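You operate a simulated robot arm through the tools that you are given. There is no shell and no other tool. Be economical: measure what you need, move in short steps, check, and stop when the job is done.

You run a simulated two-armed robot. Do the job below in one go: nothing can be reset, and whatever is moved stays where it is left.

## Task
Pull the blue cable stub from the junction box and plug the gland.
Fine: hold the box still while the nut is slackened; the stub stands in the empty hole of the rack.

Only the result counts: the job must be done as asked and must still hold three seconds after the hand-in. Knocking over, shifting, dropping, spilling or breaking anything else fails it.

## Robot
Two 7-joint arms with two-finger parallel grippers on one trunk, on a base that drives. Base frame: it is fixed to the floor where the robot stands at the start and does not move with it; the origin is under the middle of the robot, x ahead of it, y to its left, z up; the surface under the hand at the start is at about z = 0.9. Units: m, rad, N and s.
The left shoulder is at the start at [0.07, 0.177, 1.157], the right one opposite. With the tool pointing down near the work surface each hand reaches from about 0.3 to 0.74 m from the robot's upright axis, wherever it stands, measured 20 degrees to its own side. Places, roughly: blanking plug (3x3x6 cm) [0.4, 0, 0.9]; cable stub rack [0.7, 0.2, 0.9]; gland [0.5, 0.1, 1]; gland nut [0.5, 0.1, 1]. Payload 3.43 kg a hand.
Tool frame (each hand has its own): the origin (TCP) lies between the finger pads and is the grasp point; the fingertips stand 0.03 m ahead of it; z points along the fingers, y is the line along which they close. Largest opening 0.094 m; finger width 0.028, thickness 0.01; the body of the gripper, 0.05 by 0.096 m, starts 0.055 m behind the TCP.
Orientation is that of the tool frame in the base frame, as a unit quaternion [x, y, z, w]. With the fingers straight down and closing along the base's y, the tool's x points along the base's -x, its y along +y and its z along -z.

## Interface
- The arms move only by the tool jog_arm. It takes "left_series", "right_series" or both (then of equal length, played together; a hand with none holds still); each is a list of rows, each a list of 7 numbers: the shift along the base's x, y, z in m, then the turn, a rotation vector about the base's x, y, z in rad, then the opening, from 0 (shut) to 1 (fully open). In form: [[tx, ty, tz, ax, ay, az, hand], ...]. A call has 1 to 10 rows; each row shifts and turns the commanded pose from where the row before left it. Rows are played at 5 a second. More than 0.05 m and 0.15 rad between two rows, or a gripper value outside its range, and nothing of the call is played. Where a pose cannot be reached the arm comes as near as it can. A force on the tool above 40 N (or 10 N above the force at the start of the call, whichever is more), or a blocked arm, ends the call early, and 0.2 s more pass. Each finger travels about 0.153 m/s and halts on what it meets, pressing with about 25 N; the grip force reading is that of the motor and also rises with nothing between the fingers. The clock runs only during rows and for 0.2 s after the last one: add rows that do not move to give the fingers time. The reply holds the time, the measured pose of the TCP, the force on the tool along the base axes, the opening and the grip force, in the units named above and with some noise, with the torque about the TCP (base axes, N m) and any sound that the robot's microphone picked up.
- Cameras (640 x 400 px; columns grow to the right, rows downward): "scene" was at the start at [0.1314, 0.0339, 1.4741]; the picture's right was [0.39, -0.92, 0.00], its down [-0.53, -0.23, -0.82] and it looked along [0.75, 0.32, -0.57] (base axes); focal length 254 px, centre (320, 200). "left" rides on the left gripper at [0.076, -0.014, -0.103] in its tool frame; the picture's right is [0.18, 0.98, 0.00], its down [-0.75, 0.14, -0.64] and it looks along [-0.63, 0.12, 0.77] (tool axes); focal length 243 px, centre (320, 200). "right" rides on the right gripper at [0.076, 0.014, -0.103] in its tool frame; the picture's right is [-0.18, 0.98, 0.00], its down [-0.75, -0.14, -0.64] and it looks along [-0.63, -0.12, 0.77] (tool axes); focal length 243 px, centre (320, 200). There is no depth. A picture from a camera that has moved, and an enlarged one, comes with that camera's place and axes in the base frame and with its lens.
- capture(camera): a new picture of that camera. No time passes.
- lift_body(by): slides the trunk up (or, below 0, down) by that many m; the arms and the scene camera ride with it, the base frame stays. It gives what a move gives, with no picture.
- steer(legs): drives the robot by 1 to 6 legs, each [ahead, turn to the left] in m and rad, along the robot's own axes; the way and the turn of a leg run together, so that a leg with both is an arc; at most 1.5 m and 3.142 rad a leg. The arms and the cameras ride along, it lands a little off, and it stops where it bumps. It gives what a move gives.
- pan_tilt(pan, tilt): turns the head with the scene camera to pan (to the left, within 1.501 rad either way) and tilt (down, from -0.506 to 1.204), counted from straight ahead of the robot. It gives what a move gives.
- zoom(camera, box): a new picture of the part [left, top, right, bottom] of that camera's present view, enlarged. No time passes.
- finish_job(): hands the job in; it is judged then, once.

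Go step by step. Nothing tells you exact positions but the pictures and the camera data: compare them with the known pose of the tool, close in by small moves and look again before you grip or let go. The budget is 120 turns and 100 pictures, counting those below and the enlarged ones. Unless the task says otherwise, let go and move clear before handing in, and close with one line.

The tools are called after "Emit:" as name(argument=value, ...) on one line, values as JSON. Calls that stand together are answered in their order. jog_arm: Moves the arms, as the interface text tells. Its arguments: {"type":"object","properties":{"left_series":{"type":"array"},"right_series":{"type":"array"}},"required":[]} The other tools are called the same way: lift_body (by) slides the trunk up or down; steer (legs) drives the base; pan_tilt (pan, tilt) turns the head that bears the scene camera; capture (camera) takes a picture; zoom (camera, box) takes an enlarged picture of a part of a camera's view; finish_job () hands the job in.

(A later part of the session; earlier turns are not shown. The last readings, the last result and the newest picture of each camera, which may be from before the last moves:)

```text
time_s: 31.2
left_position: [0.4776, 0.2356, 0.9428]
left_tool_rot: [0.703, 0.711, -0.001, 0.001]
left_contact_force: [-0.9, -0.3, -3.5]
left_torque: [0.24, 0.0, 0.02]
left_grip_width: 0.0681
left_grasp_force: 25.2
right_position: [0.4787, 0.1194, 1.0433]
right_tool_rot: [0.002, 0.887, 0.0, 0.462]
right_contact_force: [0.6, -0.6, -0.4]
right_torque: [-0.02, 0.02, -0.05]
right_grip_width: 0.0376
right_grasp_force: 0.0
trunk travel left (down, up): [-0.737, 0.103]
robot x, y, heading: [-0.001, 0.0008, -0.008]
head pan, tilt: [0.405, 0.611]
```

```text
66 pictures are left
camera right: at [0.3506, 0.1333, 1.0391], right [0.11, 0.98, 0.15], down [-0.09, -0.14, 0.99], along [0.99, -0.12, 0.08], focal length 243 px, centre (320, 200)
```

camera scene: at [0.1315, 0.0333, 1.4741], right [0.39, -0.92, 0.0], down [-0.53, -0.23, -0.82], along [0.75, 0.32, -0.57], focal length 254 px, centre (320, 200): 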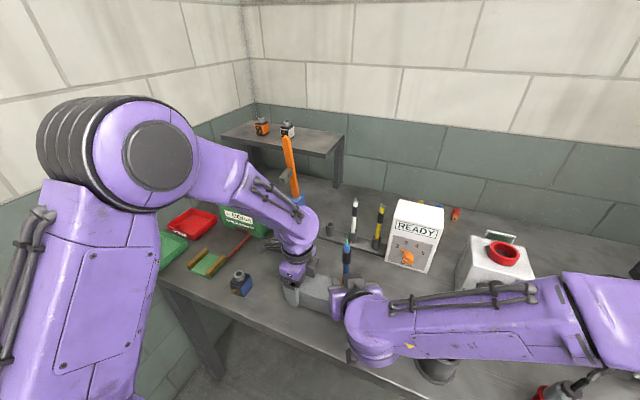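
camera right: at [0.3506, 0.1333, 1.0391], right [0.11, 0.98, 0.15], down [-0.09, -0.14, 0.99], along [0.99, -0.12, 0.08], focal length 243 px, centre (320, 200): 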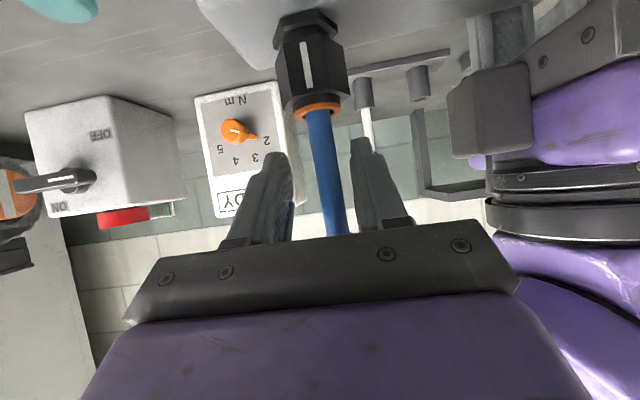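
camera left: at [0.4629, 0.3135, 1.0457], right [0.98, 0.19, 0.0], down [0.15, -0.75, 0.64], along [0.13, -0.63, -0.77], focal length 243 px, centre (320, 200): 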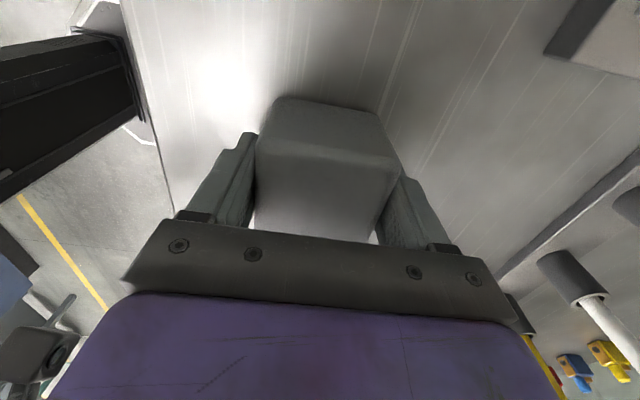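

The stub is centred between the right fingers. Closing and pulling gently up.

Emit:
jog_arm(right_series=[[0, 0, 0, 0, 0, 0, 0.25], [0, 0, 0, 0, 0, 0, 0.15], [0, 0, 0, 0, 0, 0, 0.05], [0, 0, 0, 0, 0, 0, 0], [0, 0, 0, 0, 0, 0, 0]])

Emit:
jog_arm(right_series=[[0, 0, 0.002, 0, 0, 0, 0], [0, 0, 0.002, 0, 0, 0, 0], [0, 0, 0.002, 0, 0, 0, 0], [0, 0, 0.002, 0, 0, 0, 0], [0, 0, 0, 0, 0, 0, 0]])

Emit:
capture(camera="right")

```text
time_s: 32.4
left_position: [0.4765, 0.2366, 0.9435]
left_tool_rot: [0.704, 0.71, -0.001, 0.001]
left_contact_force: [-0.9, 0.1, -3.9]
left_torque: [0.23, -0.04, 0.01]
left_grip_width: 0.0685
left_grasp_force: 24.9
right_position: [0.478, 0.1166, 1.0423]
right_tool_rot: [0.002, 0.887, -0.001, 0.462]
right_contact_force: [0.6, 0.4, 0.4]
right_torque: [0.01, 0.02, 0.0]
right_grip_width: 0.0152
right_grasp_force: 24.8
trunk travel left (down, up): [-0.737, 0.103]
robot x, y, heading: [-0.0002, -0.002, -0.002]
head pan, tilt: [0.405, 0.611]
```

```text
time_s: 33.6
left_position: [0.4771, 0.2355, 0.9429]
left_tool_rot: [0.703, 0.712, -0.001, 0.001]
left_contact_force: [-0.1, 0.0, -2.7]
left_torque: [0.18, 0.02, 0.02]
left_grip_width: 0.0683
left_grasp_force: 24.9
right_position: [0.4786, 0.1177, 1.0502]
right_tool_rot: [0.002, 0.887, -0.002, 0.462]
right_contact_force: [0.0, 0.1, -1.2]
right_torque: [-0.02, 0.0, 0.0]
right_grip_width: 0.0157
right_grasp_force: 25.7
trunk travel left (down, up): [-0.737, 0.103]
robot x, y, heading: [0.002, -0.0014, 0.002]
head pan, tilt: [0.405, 0.611]
```

```text
65 pictures are left
camera right: at [0.3507, 0.1336, 1.0462], right [0.11, 0.98, 0.15], down [-0.09, -0.14, 0.99], along [0.99, -0.12, 0.08], focal length 243 px, centre (320, 200)
```

right: 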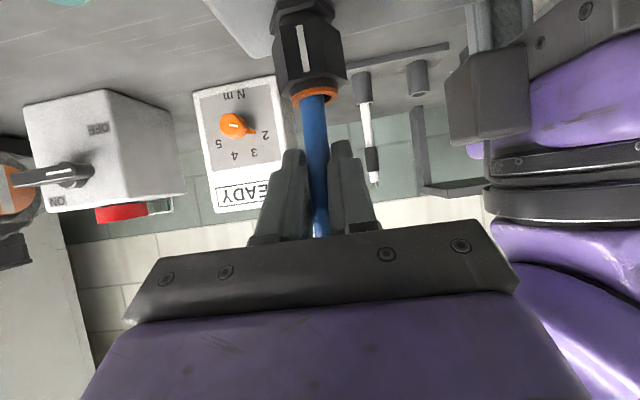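

It slides with about 1 N, so it's free. Continuing to lift straight up.

Emit:
jog_arm(right_series=[[0, 0, 0.008, 0, 0, 0, 0], [0, 0, 0.008, 0, 0, 0, 0], [0, 0, 0.008, 0, 0, 0, 0], [0, 0, 0.008, 0, 0, 0, 0], [0, 0, 0.008, 0, 0, 0, 0], [0, 0, 0.008, 0, 0, 0, 0], [0, 0, 0.008, 0, 0, 0, 0], [0, 0, 0.008, 0, 0, 0, 0]])

Emit:
capture(camera="right")

Emit:
capture(camera="scene")

```text
time_s: 35.4
left_position: [0.4782, 0.2356, 0.9435]
left_tool_rot: [0.704, 0.711, -0.001, 0.0]
left_contact_force: [0.3, -0.3, -3.3]
left_torque: [0.2, 0.02, 0.01]
left_grip_width: 0.0681
left_grasp_force: 24.4
right_position: [0.4789, 0.1203, 1.1148]
right_tool_rot: [0.002, 0.887, -0.001, 0.461]
right_contact_force: [-0.1, 0.0, -0.8]
right_torque: [-0.01, -0.02, -0.01]
right_grip_width: 0.0155
right_grasp_force: 25.1
trunk travel left (down, up): [-0.737, 0.103]
robot x, y, heading: [0.0006, 0.0, -0.004]
head pan, tilt: [0.405, 0.611]
```

```text
64 pictures are left
camera right: at [0.3505, 0.135, 1.1109], right [0.11, 0.98, 0.15], down [-0.09, -0.14, 0.99], along [0.99, -0.12, 0.08], focal length 243 px, centre (320, 200)
```

right: 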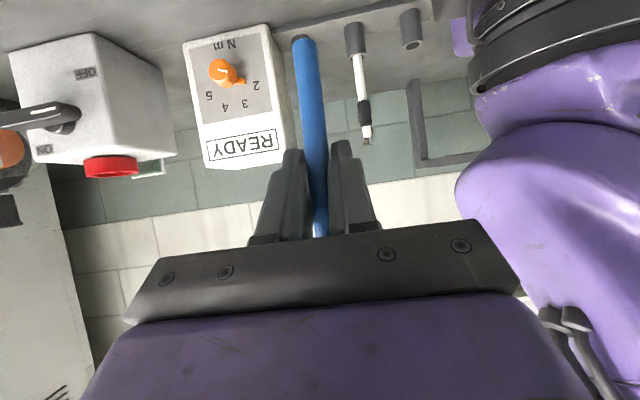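

```text
63 pictures are left
camera scene: at [0.1318, 0.0339, 1.4741], right [0.39, -0.92, 0.0], down [-0.53, -0.23, -0.82], along [0.75, 0.32, -0.57], focal length 254 px, centre (320, 200)
```

scene: 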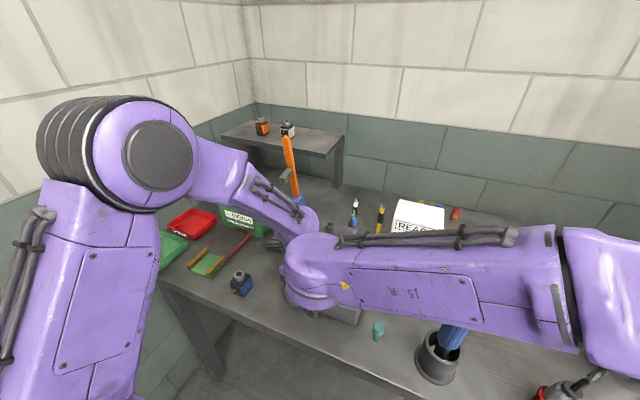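

Stub is out and the box is still; the rack's empty hole triangulates to ≈(0.716, 0.25), rim z≈0.945. I'll let the left hand release the box and get out of the way.

Emit:
jog_arm(left_series=[[0, 0, 0, 0, 0, 0, 0.75], [0, 0, 0, 0, 0, 0, 0.9], [0, 0, 0, 0, 0, 0, 1], [0, 0.003, 0.02, 0, 0, 0, 1], [0, 0.005, 0.04, 0, 0, 0, 1], [0, 0.01, 0.045, 0, 0, 0, 1], [0, 0.02, 0.045, 0, 0, 0, 1], [-0.01, 0.04, 0.03, 0, 0, 0.08, 1], [-0.01, 0.04, 0.02, 0, 0, 0.1, 1], [-0.01, 0.04, 0.02, 0, 0, 0.1, 1]])

Emit:
capture(camera="scene")

Emit:
capture(camera="left")

```text
refused: row 8 steps farther than a row can; nothing moved
```

```text
62 pictures are left
camera scene: at [0.1318, 0.0339, 1.4741], right [0.39, -0.92, 0.0], down [-0.53, -0.23, -0.82], along [0.75, 0.32, -0.57], focal length 254 px, centre (320, 200)
```

scene: 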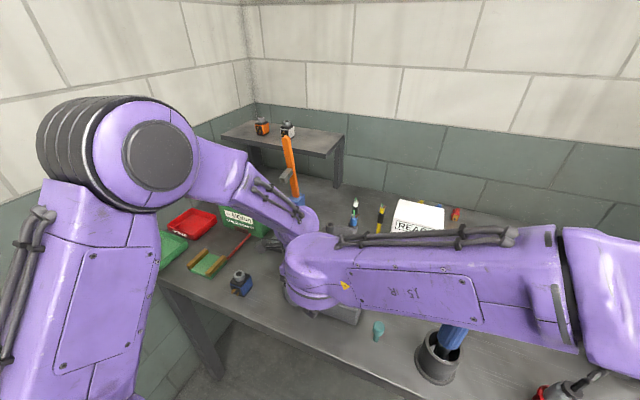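

```text
61 pictures are left
camera left: at [0.463, 0.3134, 1.0456], right [0.98, 0.19, 0.0], down [0.15, -0.75, 0.64], along [0.13, -0.63, -0.77], focal length 243 px, centre (320, 200)
```

left: 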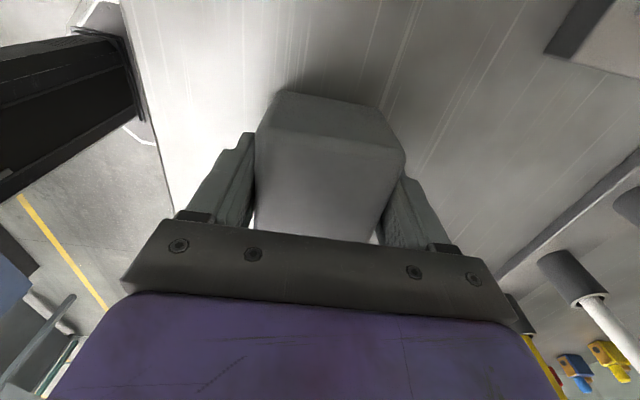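

That step was too large and was refused, so I'll repeat it with smaller steps.

Emit:
jog_arm(left_series=[[0, 0, 0, 0, 0, 0, 0.75], [0, 0, 0, 0, 0, 0, 0.9], [0, 0, 0, 0, 0, 0, 1], [0, 0.003, 0.02, 0, 0, 0, 1], [0, 0.005, 0.04, 0, 0, 0, 1], [0, 0.01, 0.045, 0, 0, 0, 1], [0, 0.015, 0.045, 0, 0, 0, 1], [-0.005, 0.035, 0.03, 0, 0, 0.08, 1], [-0.005, 0.035, 0.02, 0, 0, 0.1, 1], [-0.005, 0.035, 0.02, 0, 0, 0.1, 1]])

Emit:
capture(camera="scene")

Emit:
capture(camera="left")

```text
time_s: 37.6
left_position: [0.4591, 0.3783, 1.1624]
left_tool_rot: [0.597, 0.802, 0.0, 0.001]
left_contact_force: [0.0, -0.3, 0.0]
left_torque: [-0.03, 0.02, -0.02]
left_grip_width: 0.0938
left_grasp_force: 0.1
right_position: [0.4793, 0.1227, 1.1145]
right_tool_rot: [0.001, 0.887, -0.001, 0.462]
right_contact_force: [0.1, 0.0, 0.1]
right_torque: [-0.01, 0.0, 0.0]
right_grip_width: 0.0156
right_grasp_force: 24.9
trunk travel left (down, up): [-0.737, 0.103]
robot x, y, heading: [0.0011, 0.0037, 0.001]
head pan, tilt: [0.405, 0.611]
```

```text
60 pictures are left
camera scene: at [0.1313, 0.0367, 1.474], right [0.39, -0.92, 0.0], down [-0.53, -0.23, -0.82], along [0.75, 0.32, -0.57], focal length 254 px, centre (320, 200)
```

scene: 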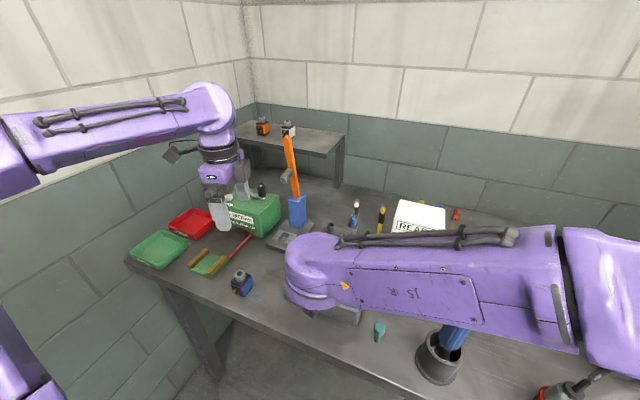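

```text
59 pictures are left
camera left: at [0.4239, 0.4491, 1.2648], right [0.89, 0.46, 0.0], down [0.35, -0.68, 0.64], along [0.3, -0.57, -0.76], focal length 243 px, centre (320, 200)
```

left: 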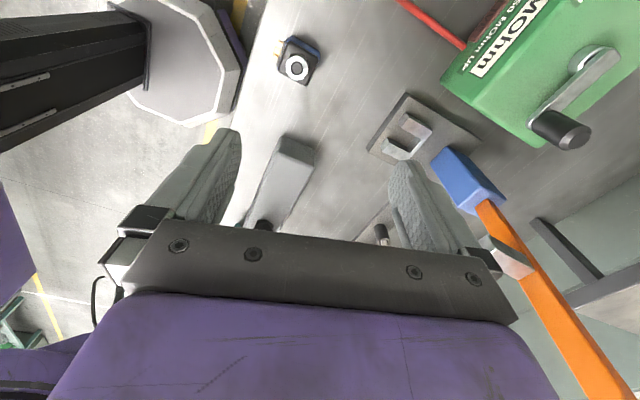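

All clear. Now carry the stub with the right hand toward the hole, stopping short to look.

Emit:
jog_arm(right_series=[[0.01, 0.02, 0.005, 0, 0, 0.03, 0], [0.015, 0.022, 0.005, 0, 0, 0.03, 0], [0.02, 0.022, 0, 0, 0, 0.03, 0], [0.025, 0.022, 0, 0, 0, 0.03, 0], [0.025, 0.022, 0, 0, 0, 0.03, 0], [0.025, 0.02, 0, 0, 0, 0.03, 0], [0.03, 0, 0, 0, 0, 0.02, 0], [0.03, 0, 0, 0, 0, 0, 0], [0, 0, 0, 0, 0, 0, 0]])

Emit:
capture(camera="right")

Emit:
capture(camera="scene")

```text
time_s: 39.6
left_position: [0.4594, 0.3773, 1.1627]
left_tool_rot: [0.598, 0.802, -0.001, 0.001]
left_contact_force: [0.5, 0.1, -0.2]
left_torque: [0.02, 0.02, -0.02]
left_grip_width: 0.094
left_grasp_force: 0.0
right_position: [0.6451, 0.2126, 1.1199]
right_tool_rot: [-0.086, 0.883, 0.044, 0.46]
right_contact_force: [-0.7, 0.4, -0.9]
right_torque: [-0.02, 0.01, 0.01]
right_grip_width: 0.0157
right_grasp_force: 25.1
right hand out of reach, approached as far as the arm can: row 6, 7, 8
trunk travel left (down, up): [-0.737, 0.103]
robot x, y, heading: [0.0025, 0.0028, 0.001]
head pan, tilt: [0.405, 0.611]
```

```text
58 pictures are left
camera right: at [0.5171, 0.2021, 1.1142], right [-0.09, 0.98, 0.15], down [-0.06, -0.16, 0.99], along [0.99, 0.08, 0.08], focal length 243 px, centre (320, 200)
```

right: 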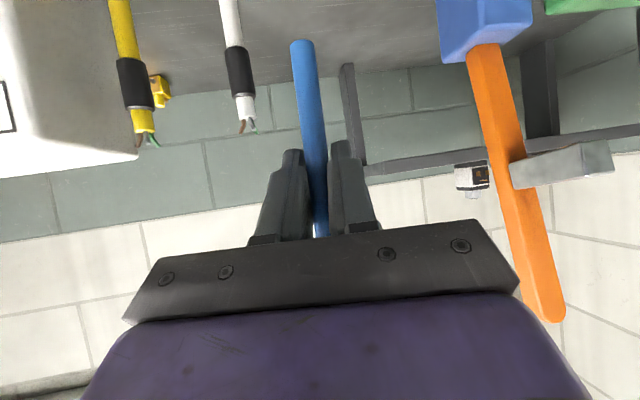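

```text
57 pictures are left
camera scene: at [0.1314, 0.0344, 1.4741], right [0.39, -0.92, 0.0], down [-0.53, -0.23, -0.82], along [0.75, 0.32, -0.57], focal length 254 px, centre (320, 200)
```

scene: 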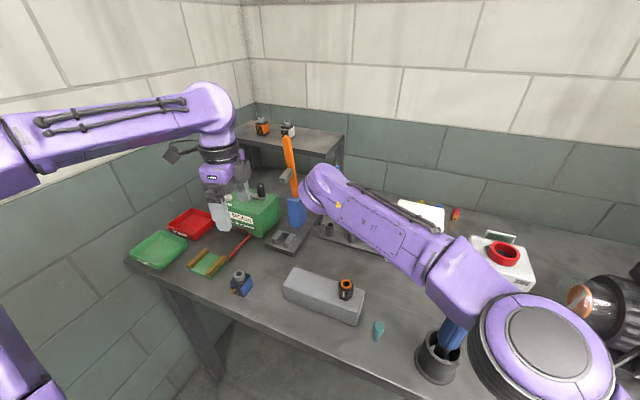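

The right arm falls short by about 8 cm, so I'll pull both hands back a little and then drive the base ~10 cm forward. The base slides under the table while the column stays well clear.

Emit:
jog_arm(left_series=[[-0.02, 0.005, 0.02, 0, 0, 0, 1], [-0.025, 0.005, 0.02, 0, 0, 0, 1], [-0.025, 0.005, 0.02, 0, 0, 0, 1], [-0.025, 0.005, 0.02, 0, 0, 0, 1]], right_series=[[-0.02, -0.005, 0.01, 0, 0, 0, 0], [-0.025, -0.005, 0.01, 0, 0, 0, 0], [-0.025, -0.005, 0.005, 0, 0, 0, 0], [-0.025, -0.005, 0.005, 0, 0, 0, 0]])

Emit:
pan_tilt(pan=0.4, tilt=1.1)

Emit:
capture(camera="scene")

```text
time_s: 40.6
left_position: [0.3707, 0.3936, 1.2426]
left_tool_rot: [0.598, 0.801, 0.0, 0.002]
left_contact_force: [-1.0, -0.5, 0.2]
left_torque: [-0.03, -0.02, -0.02]
left_grip_width: 0.0941
left_grasp_force: 0.1
left hand out of reach, approached as far as the arm can: row 4
right_position: [0.5491, 0.1919, 1.1496]
right_tool_rot: [-0.086, 0.883, 0.044, 0.46]
right_contact_force: [-0.6, -0.8, -0.8]
right_torque: [-0.03, 0.04, 0.02]
right_grip_width: 0.0157
right_grasp_force: 24.9
trunk travel left (down, up): [-0.737, 0.103]
robot x, y, heading: [-0.0002, -0.0003, 0.003]
head pan, tilt: [0.405, 0.611]
```

```text
time_s: 41.5
left_position: [0.3732, 0.3923, 1.2409]
left_tool_rot: [0.598, 0.802, 0.0, 0.001]
left_contact_force: [-0.1, 0.3, 0.2]
left_torque: [0.0, 0.01, -0.01]
left_grip_width: 0.0938
left_grasp_force: 0.1
right_position: [0.5514, 0.1925, 1.1495]
right_tool_rot: [-0.087, 0.883, 0.045, 0.46]
right_contact_force: [0.0, 0.1, -0.8]
right_torque: [0.01, 0.02, 0.0]
right_grip_width: 0.0159
right_grasp_force: 25.2
trunk travel left (down, up): [-0.737, 0.103]
robot x, y, heading: [-0.0015, -0.0015, 0.005]
head pan, tilt: [0.4, 1.1]
```

```text
56 pictures are left
camera scene: at [0.1088, 0.0241, 1.4364], right [0.39, -0.92, 0.0], down [-0.82, -0.35, -0.45], along [0.42, 0.18, -0.89], focal length 254 px, centre (320, 200)
```

scene: 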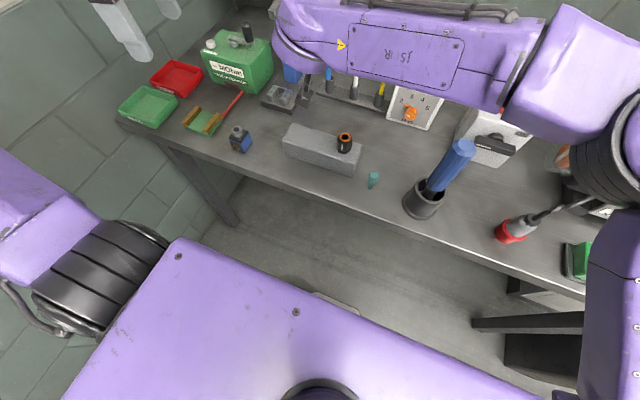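

There's ample room in front of the base. Driving 0.10 m ahead.

Emit:
steer(legs=[[0.1, 0]])

Emit:
pan_tilt(pan=0.3, tilt=0.8)

Emit:
capture(camera="scene")

Emit:
capture(camera="right")

```text
time_s: 42.7
left_position: [0.4707, 0.3939, 1.2413]
left_tool_rot: [0.596, 0.803, 0.0, 0.001]
left_contact_force: [-0.6, -0.1, 0.2]
left_torque: [-0.01, -0.03, -0.02]
left_grip_width: 0.094
left_grasp_force: 0.1
right_position: [0.6506, 0.1945, 1.1504]
right_tool_rot: [-0.089, 0.882, 0.048, 0.459]
right_contact_force: [-0.5, 0.1, -0.1]
right_torque: [0.03, 0.0, -0.03]
right_grip_width: 0.0156
right_grasp_force: 24.9
trunk travel left (down, up): [-0.737, 0.103]
robot x, y, heading: [0.0989, 0.0027, 0.002]
head pan, tilt: [0.4, 1.1]
```

```text
time_s: 43.5
left_position: [0.4705, 0.3945, 1.2411]
left_tool_rot: [0.597, 0.803, 0.0, 0.001]
left_contact_force: [-1.0, -0.2, 0.2]
left_torque: [0.0, -0.02, 0.0]
left_grip_width: 0.0938
left_grasp_force: 0.0
right_position: [0.651, 0.1943, 1.1492]
right_tool_rot: [-0.089, 0.882, 0.047, 0.46]
right_contact_force: [0.3, 0.7, -0.2]
right_torque: [-0.03, 0.01, -0.01]
right_grip_width: 0.0154
right_grasp_force: 25.2
trunk travel left (down, up): [-0.737, 0.103]
robot x, y, heading: [0.0981, 0.0001, 0.003]
head pan, tilt: [0.3, 0.799]
```

```text
55 pictures are left
camera scene: at [0.2284, 0.024, 1.458], right [0.3, -0.95, 0.0], down [-0.69, -0.21, -0.7], along [0.66, 0.21, -0.72], focal length 254 px, centre (320, 200)
```

scene: 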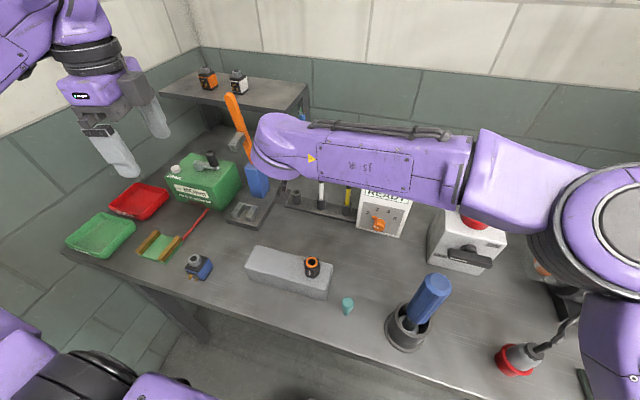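

```text
54 pictures are left
camera right: at [0.5226, 0.1835, 1.1449], right [-0.09, 0.98, 0.15], down [-0.06, -0.16, 0.99], along [0.99, 0.08, 0.08], focal length 243 px, centre (320, 200)
```

right: 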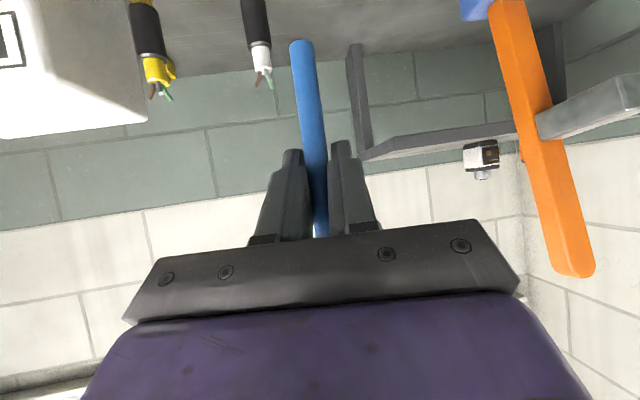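

Hole re-measured at about (0.716, 0.253). Moving above it.

Emit:
jog_arm(right_series=[[0.01, 0.015, -0.005, 0, 0, 0, 0], [0.012, 0.015, -0.005, 0, 0, 0, 0], [0.014, 0.015, -0.005, 0, 0, 0, 0], [0.014, 0.012, -0.005, 0, 0, 0, 0], [0.013, 0, 0, 0, 0, 0, 0], [0, 0, 0, 0, 0, 0, 0]])

Emit:
capture(camera="right")

Emit:
capture(camera="left")

Emit:
zoom(camera="scene", box=[230, 100, 390, 220])

```text
time_s: 44.9
left_position: [0.4717, 0.393, 1.2406]
left_tool_rot: [0.596, 0.803, 0.0, 0.001]
left_contact_force: [-0.2, 0.4, -0.1]
left_torque: [0.05, -0.02, 0.01]
left_grip_width: 0.094
left_grasp_force: 0.0
right_position: [0.7023, 0.2339, 1.1348]
right_tool_rot: [-0.088, 0.883, 0.045, 0.459]
right_contact_force: [-0.5, 0.3, -0.7]
right_torque: [-0.05, 0.02, 0.01]
right_grip_width: 0.0157
right_grasp_force: 25.7
right hand out of reach, approached as far as the arm can: row 4, 5
trunk travel left (down, up): [-0.737, 0.103]
robot x, y, heading: [0.0973, 0.003, 0.002]
head pan, tilt: [0.3, 0.799]
```

```text
53 pictures are left
camera right: at [0.5741, 0.2232, 1.1306], right [-0.09, 0.98, 0.15], down [-0.06, -0.16, 0.99], along [0.99, 0.08, 0.08], focal length 243 px, centre (320, 200)
```

right: 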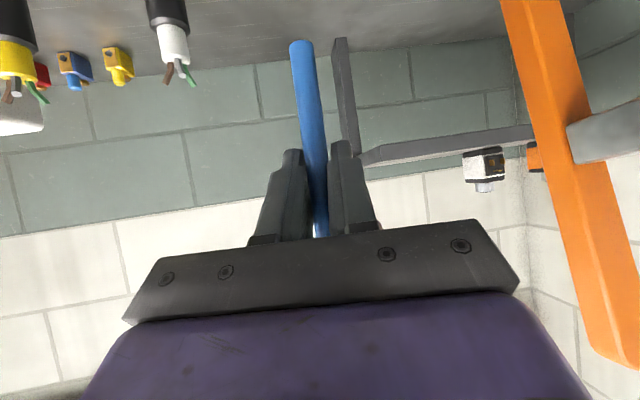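

```text
52 pictures are left
camera left: at [0.4362, 0.4639, 1.3438], right [0.89, 0.46, 0.0], down [0.35, -0.68, 0.64], along [0.3, -0.57, -0.77], focal length 243 px, centre (320, 200)
```

left: 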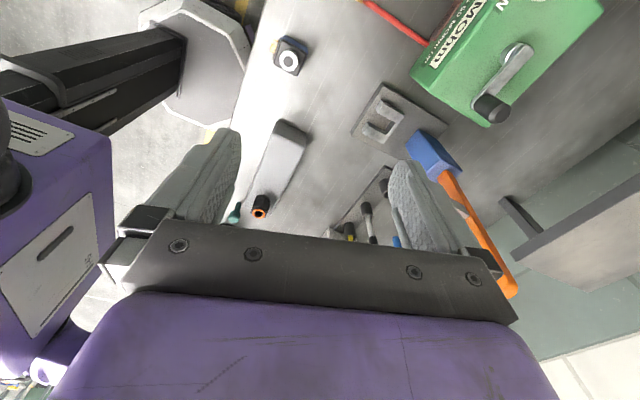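

```text
3.33 times, centred on (310, 160) of scene
camera zoom: at [0.228, 0.0241, 1.4581], right [0.3, -0.95, 0.0], down [-0.68, -0.21, -0.7], along [0.67, 0.21, -0.72], focal length 846 px, centre (353, 333)
```

zoom: 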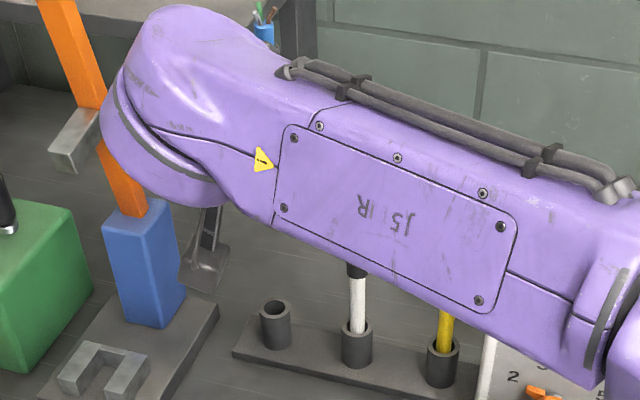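

Still about 2 cm short, so I'll pull the hand back 5 cm and drive 6 cm further.

Emit:
jog_arm(right_series=[[-0.025, 0, 0.005, 0, 0, 0, 0], [-0.025, 0, 0.005, 0, 0, 0, 0]], left_series=[[-0.015, 0.005, 0.0, 0, 0, 0, 1], [-0.015, 0.005, 0.0, 0, 0, 0, 1]])

Emit:
steer(legs=[[0.06, 0]])

Emit:
jog_arm(right_series=[[0, 0.005, 0, 0, 0, 0, 0], [0, 0, 0, 0, 0, 0, 0]])

```text
time_s: 45.5
left_position: [0.4668, 0.3925, 1.2385]
left_tool_rot: [0.596, 0.803, 0.0, 0.001]
left_contact_force: [0.5, 1.1, -0.6]
left_torque: [-0.02, 0.01, 0.01]
left_grip_width: 0.0939
left_grasp_force: 0.0
left hand out of reach, approached as far as the arm can: row 1, 2
right_position: [0.654, 0.234, 1.1449]
right_tool_rot: [-0.088, 0.882, 0.046, 0.46]
right_contact_force: [-0.2, -0.3, 0.1]
right_torque: [-0.05, -0.01, -0.01]
right_grip_width: 0.0156
right_grasp_force: 25.3
trunk travel left (down, up): [-0.737, 0.103]
robot x, y, heading: [0.0989, 0.001, 0.007]
head pan, tilt: [0.3, 0.799]
```

```text
time_s: 46.5
left_position: [0.5209, 0.3924, 1.2402]
left_tool_rot: [0.596, 0.803, 0.001, 0.003]
left_contact_force: [-1.7, 0.3, 0.1]
left_torque: [0.01, -0.04, 0.02]
left_grip_width: 0.094
left_grasp_force: 0.1
right_position: [0.7058, 0.2346, 1.148]
right_tool_rot: [-0.09, 0.881, 0.047, 0.462]
right_contact_force: [-0.4, 0.3, -0.3]
right_torque: [-0.02, 0.02, 0.0]
right_grip_width: 0.0156
right_grasp_force: 25.4
trunk travel left (down, up): [-0.737, 0.103]
robot x, y, heading: [0.1559, -0.0019, 0.004]
head pan, tilt: [0.3, 0.799]
```

```text
time_s: 47.0
left_position: [0.5261, 0.3923, 1.2382]
left_tool_rot: [0.596, 0.803, 0.001, 0.002]
left_contact_force: [-0.3, -0.8, -0.5]
left_torque: [-0.02, 0.0, -0.01]
left_grip_width: 0.094
left_grasp_force: 0.0
right_position: [0.7104, 0.2401, 1.1464]
right_tool_rot: [-0.09, 0.882, 0.048, 0.46]
right_contact_force: [-0.8, -0.2, -0.2]
right_torque: [0.04, 0.02, -0.01]
right_grip_width: 0.0158
right_grasp_force: 25.6
trunk travel left (down, up): [-0.737, 0.103]
robot x, y, heading: [0.1597, 0.0044, 0.007]
head pan, tilt: [0.3, 0.799]
```

Within reach now. Align over the hole and descend until the stub end is about 4 cm above the rim, then look.

Emit:
jog_arm(right_series=[[0.003, 0.006, -0.01, 0, 0, 0, 0], [0.003, 0.005, -0.02, 0, 0, 0, 0], [0, 0, -0.025, 0, 0, 0, 0], [0, 0, -0.025, 0, 0, 0, 0], [0, 0, 0, 0, 0, 0, 0]])

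Emit:
capture(camera="right")

Emit:
capture(camera="scene")

Emit:
capture(camera="left")

```text
time_s: 48.2
left_position: [0.5272, 0.3932, 1.2376]
left_tool_rot: [0.595, 0.803, -0.001, 0.002]
left_contact_force: [-0.7, -0.4, 0.0]
left_torque: [-0.01, 0.02, 0.03]
left_grip_width: 0.094
left_grasp_force: 0.1
right_position: [0.7178, 0.2511, 1.0645]
right_tool_rot: [-0.089, 0.883, 0.047, 0.459]
right_contact_force: [0.4, -0.9, -0.3]
right_torque: [-0.01, 0.01, -0.01]
right_grip_width: 0.0158
right_grasp_force: 25.5
trunk travel left (down, up): [-0.737, 0.103]
robot x, y, heading: [0.1591, -0.001, 0.005]
head pan, tilt: [0.3, 0.799]
```

```text
50 pictures are left
camera right: at [0.5889, 0.2399, 1.0609], right [-0.09, 0.98, 0.15], down [-0.06, -0.16, 0.99], along [0.99, 0.08, 0.08], focal length 243 px, centre (320, 200)
```

right: 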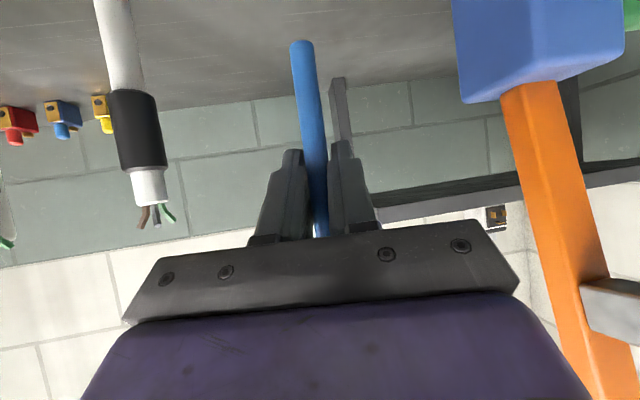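

```text
49 pictures are left
camera scene: at [0.2865, 0.0241, 1.4581], right [0.3, -0.95, 0.0], down [-0.68, -0.21, -0.7], along [0.66, 0.21, -0.72], focal length 254 px, centre (320, 200)
```

scene: 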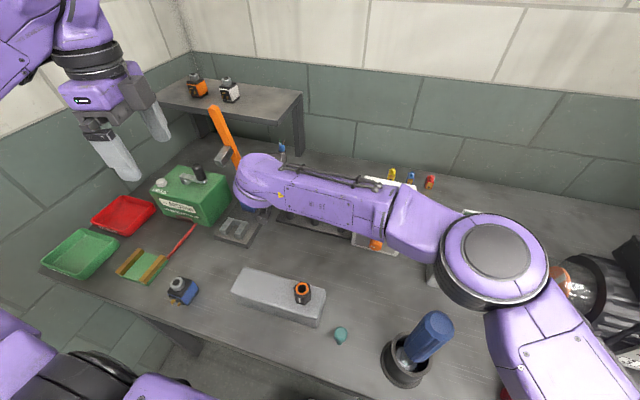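

```text
48 pictures are left
camera left: at [0.4914, 0.4622, 1.34], right [0.89, 0.46, 0.0], down [0.35, -0.68, 0.64], along [0.3, -0.57, -0.76], focal length 243 px, centre (320, 200)
```

left: 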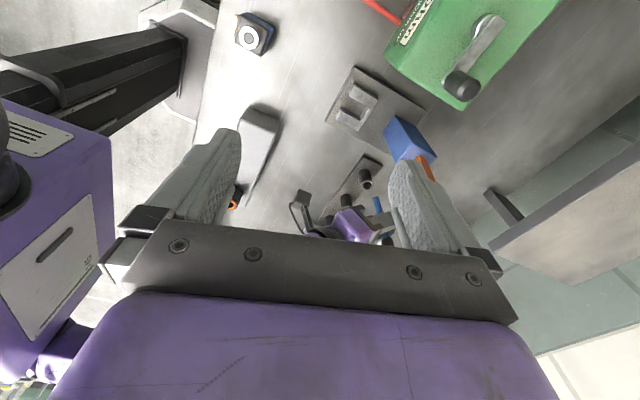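

The left camera sees both the hole and the stub end, so I'll zoom there.

Emit:
zoom(camera="left", box=[320, 140, 420, 250])

Emit:
zoom(camera="scene", box=[220, 130, 340, 250])

```text
3.64 times, centred on (370, 195) of left
camera zoom: at [0.4914, 0.4622, 1.34], right [0.89, 0.46, 0.0], down [0.35, -0.68, 0.64], along [0.3, -0.57, -0.76], focal length 882 px, centre (138, 218)
```

zoom: 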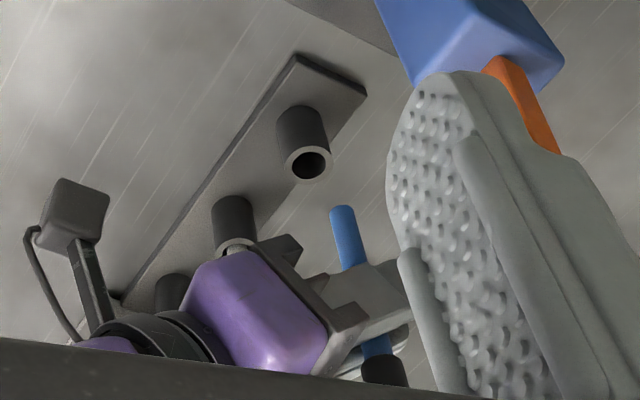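

```text
3.33 times, centred on (280, 190) of scene
camera zoom: at [0.2865, 0.0241, 1.4581], right [0.3, -0.95, 0.0], down [-0.68, -0.21, -0.7], along [0.66, 0.21, -0.72], focal length 846 px, centre (453, 233)
```

zoom: 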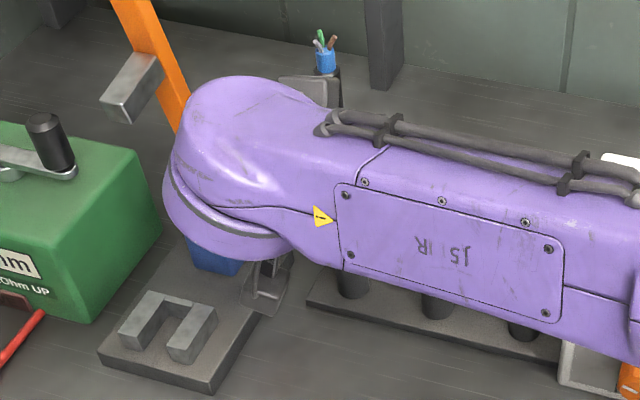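

In this view the stub end is about 6 mm far in x and 8 mm far in y of the hole. Correct and lower 3 cm, then recheck.

Emit:
jog_arm(right_series=[[-0.005, -0.007, 0, 0, 0, 0, 0], [0, 0, -0.015, 0, 0, 0, 0], [0, 0, -0.015, 0, 0, 0, 0], [0, 0, 0, 0, 0, 0, 0]])

Emit:
zoom(camera="left", box=[340, 140, 410, 220])

```text
time_s: 49.2
left_position: [0.5277, 0.3926, 1.2377]
left_tool_rot: [0.596, 0.803, 0.001, 0.002]
left_contact_force: [-0.9, 0.4, -0.4]
left_torque: [-0.01, -0.02, 0.01]
left_grip_width: 0.0941
left_grasp_force: 0.0
right_position: [0.712, 0.2444, 1.0355]
right_tool_rot: [-0.09, 0.883, 0.047, 0.459]
right_contact_force: [0.6, -0.5, -0.1]
right_torque: [0.03, 0.0, 0.01]
right_grip_width: 0.0158
right_grasp_force: 25.2
trunk travel left (down, up): [-0.737, 0.103]
robot x, y, heading: [0.1569, 0.0018, 0.004]
head pan, tilt: [0.3, 0.799]
```

```text
5.00 times, centred on (375, 180) of left
camera zoom: at [0.4912, 0.462, 1.3402], right [0.89, 0.46, 0.0], down [0.35, -0.68, 0.64], along [0.3, -0.57, -0.76], focal length 1213 px, centre (45, 300)
```

zoom: 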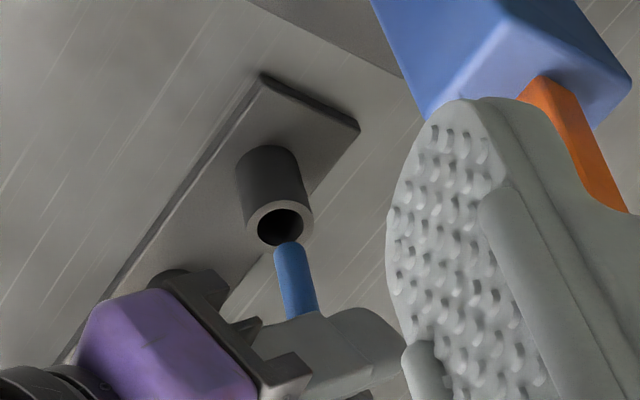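

In this view it looks right to a millimetre or so. I'll check the orthogonal direction with the right camera.

Emit:
zoom(camera="right", box=[240, 0, 380, 90])

```text
4.44 times, centred on (310, 45) of right
camera zoom: at [0.5836, 0.2323, 1.0313], right [-0.09, 0.98, 0.15], down [-0.06, -0.16, 0.99], along [0.99, 0.08, 0.08], focal length 1078 px, centre (364, 889)
```

zoom: 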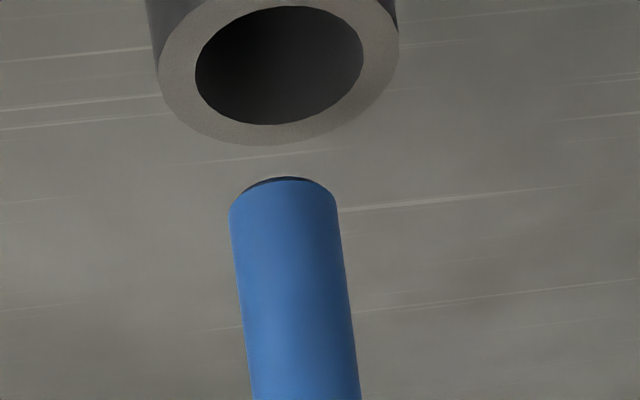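

The hole is about 25 mm wide against a 16 mm stub, so alignment is good with 1–2 mm correction. Lowering in.

Emit:
jog_arm(right_series=[[0.0015, 0.001, 0, 0, 0, 0, 0], [0, 0, -0.01, 0, 0, 0, 0], [0, 0, -0.01, 0, 0, 0, 0], [0, 0, -0.008, 0, 0, 0, 0], [0, 0, 0, 0, 0, 0, 0]])

Emit:
zoom(camera="right", box=[240, 0, 380, 90])

Emit:
zoom(camera="left", box=[340, 140, 410, 220])

```text
time_s: 50.5
left_position: [0.5248, 0.3921, 1.2382]
left_tool_rot: [0.596, 0.803, 0.001, 0.003]
left_contact_force: [0.0, 0.1, 0.3]
left_torque: [0.01, 0.02, 0.01]
left_grip_width: 0.0941
left_grasp_force: 0.0
right_position: [0.7115, 0.2446, 1.0095]
right_tool_rot: [-0.089, 0.881, 0.047, 0.462]
right_contact_force: [0.4, 1.5, 18.3]
right_torque: [0.03, -0.11, -0.06]
right_grip_width: 0.0155
right_grasp_force: 24.9
trunk travel left (down, up): [-0.737, 0.103]
robot x, y, heading: [0.1574, 0.0003, 0.005]
head pan, tilt: [0.3, 0.799]
```

```text
4.44 times, centred on (310, 45) of right
camera zoom: at [0.5842, 0.2314, 1.0047], right [-0.09, 0.98, 0.15], down [-0.07, -0.16, 0.98], along [0.99, 0.08, 0.08], focal length 1078 px, centre (364, 889)
```

zoom: 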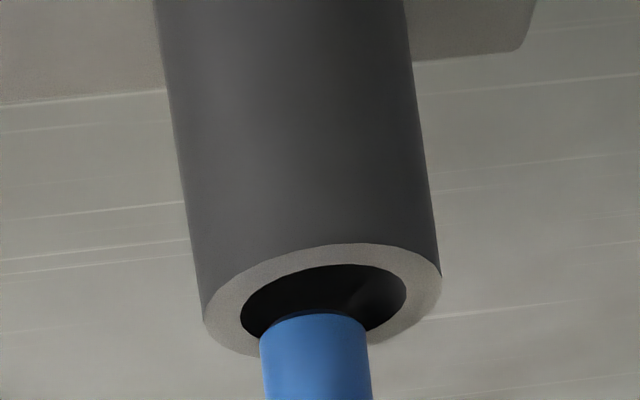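

```text
5.00 times, centred on (375, 180) of left
camera zoom: at [0.4885, 0.4614, 1.3412], right [0.89, 0.46, 0.0], down [0.35, -0.68, 0.64], along [0.3, -0.57, -0.76], focal length 1213 px, centre (45, 300)
```

zoom: 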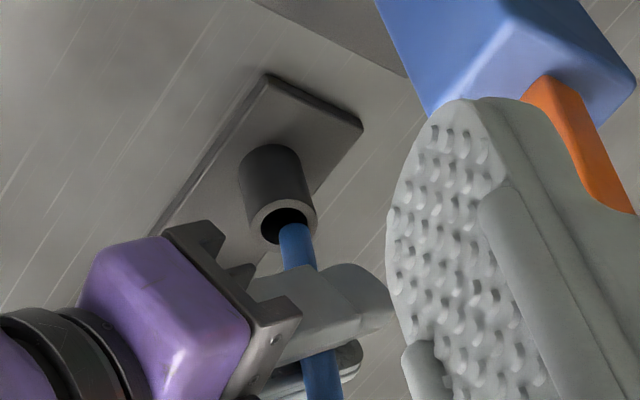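

The stub end is sitting on the far edge of the rim, and both views agree it should go ~4–5 mm toward −x. I'll lift a little, shift, and lower again.

Emit:
jog_arm(right_series=[[0, 0, 0.007, 0, 0, 0, 0], [-0.005, 0.001, 0, 0, 0, 0, 0], [0, 0, 0, 0, 0, 0, 0]])

Emit:
zoom(camera="right", box=[240, 0, 380, 90])

Emit:
zoom(camera="left", box=[340, 140, 410, 220])

```text
time_s: 51.2
left_position: [0.5282, 0.3924, 1.237]
left_tool_rot: [0.596, 0.803, 0.0, 0.001]
left_contact_force: [0.3, -0.1, -0.6]
left_torque: [-0.01, 0.04, 0.01]
left_grip_width: 0.0939
left_grasp_force: 0.0
right_position: [0.7104, 0.2441, 1.0133]
right_tool_rot: [-0.089, 0.883, 0.046, 0.459]
right_contact_force: [0.2, -0.3, 0.3]
right_torque: [-0.01, 0.02, -0.05]
right_grip_width: 0.0154
right_grasp_force: 25.2
trunk travel left (down, up): [-0.737, 0.103]
robot x, y, heading: [0.159, 0.0027, -0.0]
head pan, tilt: [0.3, 0.799]
```

```text
4.44 times, centred on (310, 45) of right
camera zoom: at [0.5813, 0.2336, 1.0095], right [-0.09, 0.98, 0.15], down [-0.06, -0.16, 0.99], along [0.99, 0.08, 0.08], focal length 1078 px, centre (364, 889)
```

zoom: 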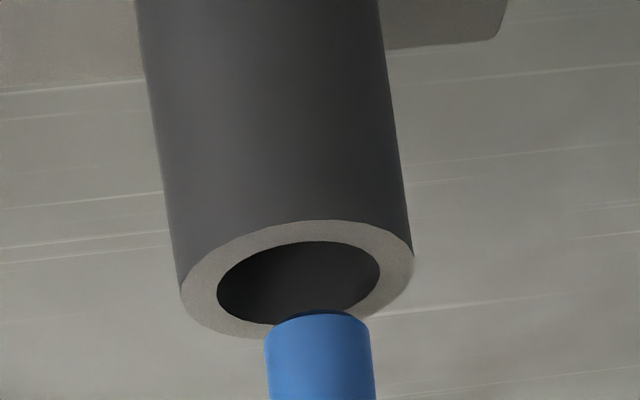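

```text
5.00 times, centred on (375, 180) of left
camera zoom: at [0.4916, 0.4622, 1.3399], right [0.89, 0.46, 0.0], down [0.35, -0.68, 0.64], along [0.3, -0.57, -0.76], focal length 1213 px, centre (45, 300)
```

zoom: 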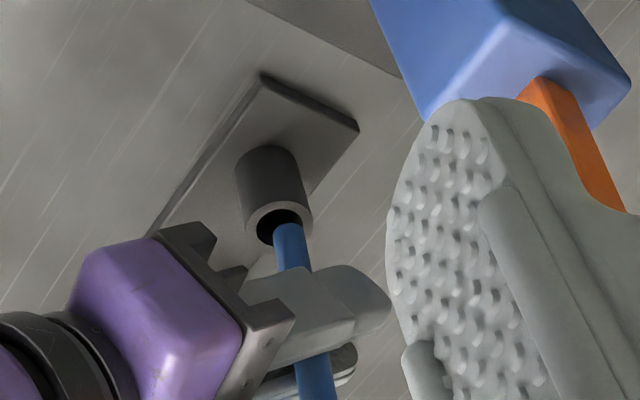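

Both views agree with a rim height of ≈0.95 and a remaining offset of about (−3.5, −1.5) mm. Correct and lower gently.

Emit:
jog_arm(right_series=[[-0.0035, -0.0015, 0, 0, 0, 0, 0], [0, 0, -0.006, 0, 0, 0, 0], [0, 0, -0.004, 0, 0, 0, 0], [0, 0, 0, 0, 0, 0, 0]])

Emit:
zoom(camera="right", box=[240, 0, 380, 90])

```text
time_s: 52.2
left_position: [0.5278, 0.3932, 1.2373]
left_tool_rot: [0.595, 0.803, 0.001, 0.003]
left_contact_force: [1.2, -0.7, 0.3]
left_torque: [0.0, 0.01, 0.0]
left_grip_width: 0.094
left_grasp_force: 0.0
right_position: [0.7053, 0.2433, 1.0024]
right_tool_rot: [-0.09, 0.883, 0.048, 0.459]
right_contact_force: [0.4, -0.1, 0.5]
right_torque: [0.01, -0.01, -0.03]
right_grip_width: 0.0154
right_grasp_force: 25.6
trunk travel left (down, up): [-0.737, 0.103]
robot x, y, heading: [0.1615, 0.0016, -0.0]
head pan, tilt: [0.3, 0.799]
```

```text
4.44 times, centred on (310, 45) of right
camera zoom: at [0.5777, 0.2323, 0.9995], right [-0.09, 0.98, 0.15], down [-0.06, -0.16, 0.99], along [0.99, 0.08, 0.08], focal length 1078 px, centre (364, 889)
```

zoom: 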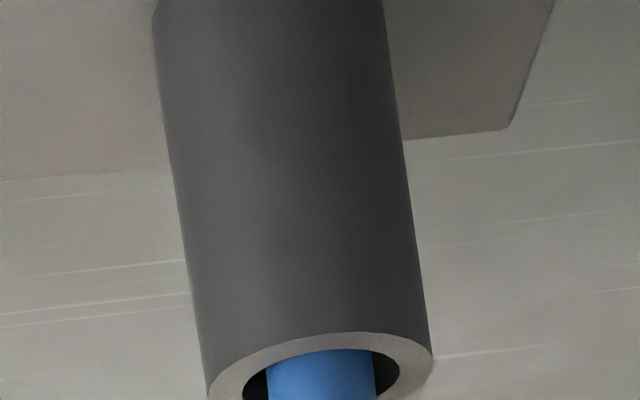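

The stub end is inside the tube with no contact force. Lowering further.

Emit:
jog_arm(right_series=[[0, 0, -0.005, 0, 0, 0, 0], [0, 0, -0.005, 0, 0, 0, 0], [0, 0, -0.004, 0, 0, 0, 0], [0, 0, -0.003, 0, 0, 0, 0], [0, 0, 0, 0, 0, 0, 0]])

Emit:
capture(camera="right")

Emit:
zoom(camera="left", box=[340, 140, 410, 220])

```text
time_s: 53.5
left_position: [0.5268, 0.3925, 1.2387]
left_tool_rot: [0.595, 0.803, -0.001, 0.001]
left_contact_force: [0.3, -0.2, 0.9]
left_torque: [-0.02, 0.0, 0.0]
left_grip_width: 0.0942
left_grasp_force: 0.0
right_position: [0.7053, 0.244, 0.9871]
right_tool_rot: [-0.089, 0.883, 0.047, 0.459]
right_contact_force: [0.6, -0.7, -0.2]
right_torque: [-0.01, 0.02, -0.03]
right_grip_width: 0.0153
right_grasp_force: 25.1
trunk travel left (down, up): [-0.737, 0.103]
robot x, y, heading: [0.1587, 0.0011, 0.003]
head pan, tilt: [0.3, 0.799]
```

```text
38 pictures are left
camera right: at [0.5772, 0.2326, 0.9831], right [-0.09, 0.98, 0.15], down [-0.06, -0.16, 0.99], along [0.99, 0.08, 0.08], focal length 243 px, centre (320, 200)
```

right: 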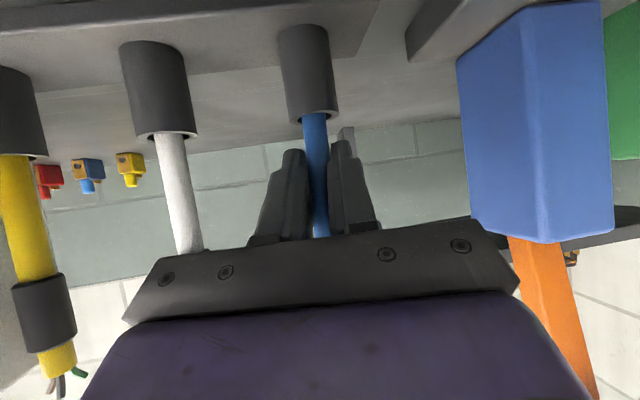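

```text
5.00 times, centred on (375, 180) of left
camera zoom: at [0.4913, 0.4623, 1.34], right [0.89, 0.46, 0.0], down [0.35, -0.68, 0.64], along [0.3, -0.57, -0.76], focal length 1213 px, centre (45, 300)
```

zoom: 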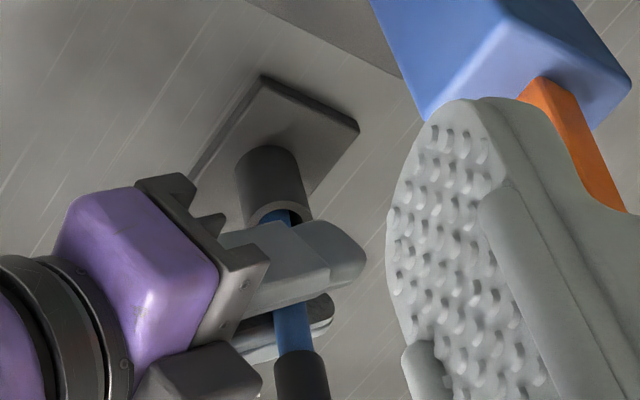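

Fingertips still have about 15 mm to the rim. Lowering slightly more until the stub bottoms.

Emit:
jog_arm(right_series=[[0, 0, -0.004, 0, 0, 0, 0], [0, 0, -0.004, 0, 0, 0, 0], [0, 0, -0.003, 0, 0, 0, 0], [0, 0, 0, 0, 0, 0, 0]])

Emit:
capture(camera="right")

```text
time_s: 54.5
left_position: [0.5267, 0.3922, 1.2397]
left_tool_rot: [0.596, 0.803, 0.0, 0.001]
left_contact_force: [0.4, -0.4, 0.1]
left_torque: [0.0, -0.02, 0.0]
left_grip_width: 0.0942
left_grasp_force: 0.1
right_position: [0.7058, 0.2449, 0.9784]
right_tool_rot: [-0.089, 0.882, 0.047, 0.461]
right_contact_force: [3.9, 2.6, 14.4]
right_torque: [0.26, -0.32, 0.12]
right_grip_width: 0.0156
right_grasp_force: 24.8
trunk travel left (down, up): [-0.737, 0.103]
robot x, y, heading: [0.158, 0.0002, 0.006]
head pan, tilt: [0.3, 0.799]
```

```text
36 pictures are left
camera right: at [0.5772, 0.2327, 0.974], right [-0.09, 0.98, 0.15], down [-0.07, -0.16, 0.98], along [0.99, 0.08, 0.08], focal length 243 px, centre (320, 200)
```

right: 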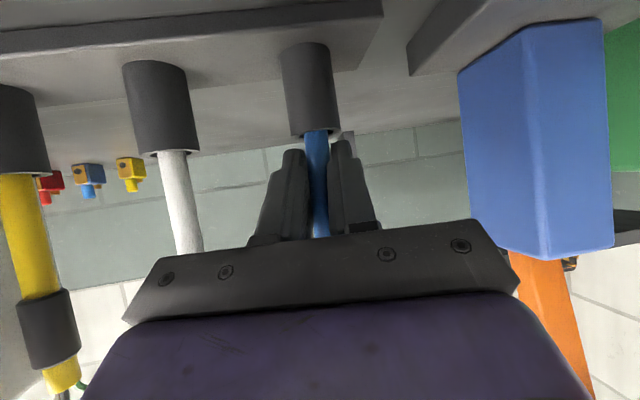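

It has bottomed at z≈0.92. I'll relax slightly and open a little to check that it stands.

Emit:
jog_arm(right_series=[[0, 0, 0.002, 0, 0, 0, 0], [0, 0, 0, 0, 0, 0, 0.2], [0, 0, 0, 0, 0, 0, 0.3], [0, 0, 0, 0, 0, 0, 0.45], [0, 0, 0, 0, 0, 0, 0.45]])

Emit:
capture(camera="right")

```text
time_s: 55.6
left_position: [0.5266, 0.3923, 1.2378]
left_tool_rot: [0.595, 0.803, 0.0, 0.001]
left_contact_force: [-0.2, 0.5, -0.1]
left_torque: [0.04, 0.0, 0.01]
left_grip_width: 0.094
left_grasp_force: 0.1
right_position: [0.7049, 0.2433, 0.9782]
right_tool_rot: [-0.09, 0.882, 0.048, 0.46]
right_contact_force: [-0.9, -0.6, -0.3]
right_torque: [-0.02, 0.02, 0.02]
right_grip_width: 0.0423
right_grasp_force: 0.0
trunk travel left (down, up): [-0.737, 0.103]
robot x, y, heading: [0.161, -0.0016, 0.006]
head pan, tilt: [0.3, 0.799]
```

```text
35 pictures are left
camera right: at [0.5766, 0.2322, 0.9738], right [-0.09, 0.98, 0.15], down [-0.06, -0.16, 0.99], along [0.99, 0.08, 0.08], focal length 243 px, centre (320, 200)
```

right: 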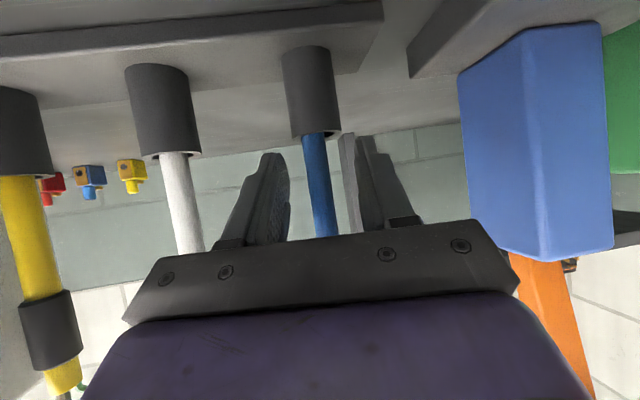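

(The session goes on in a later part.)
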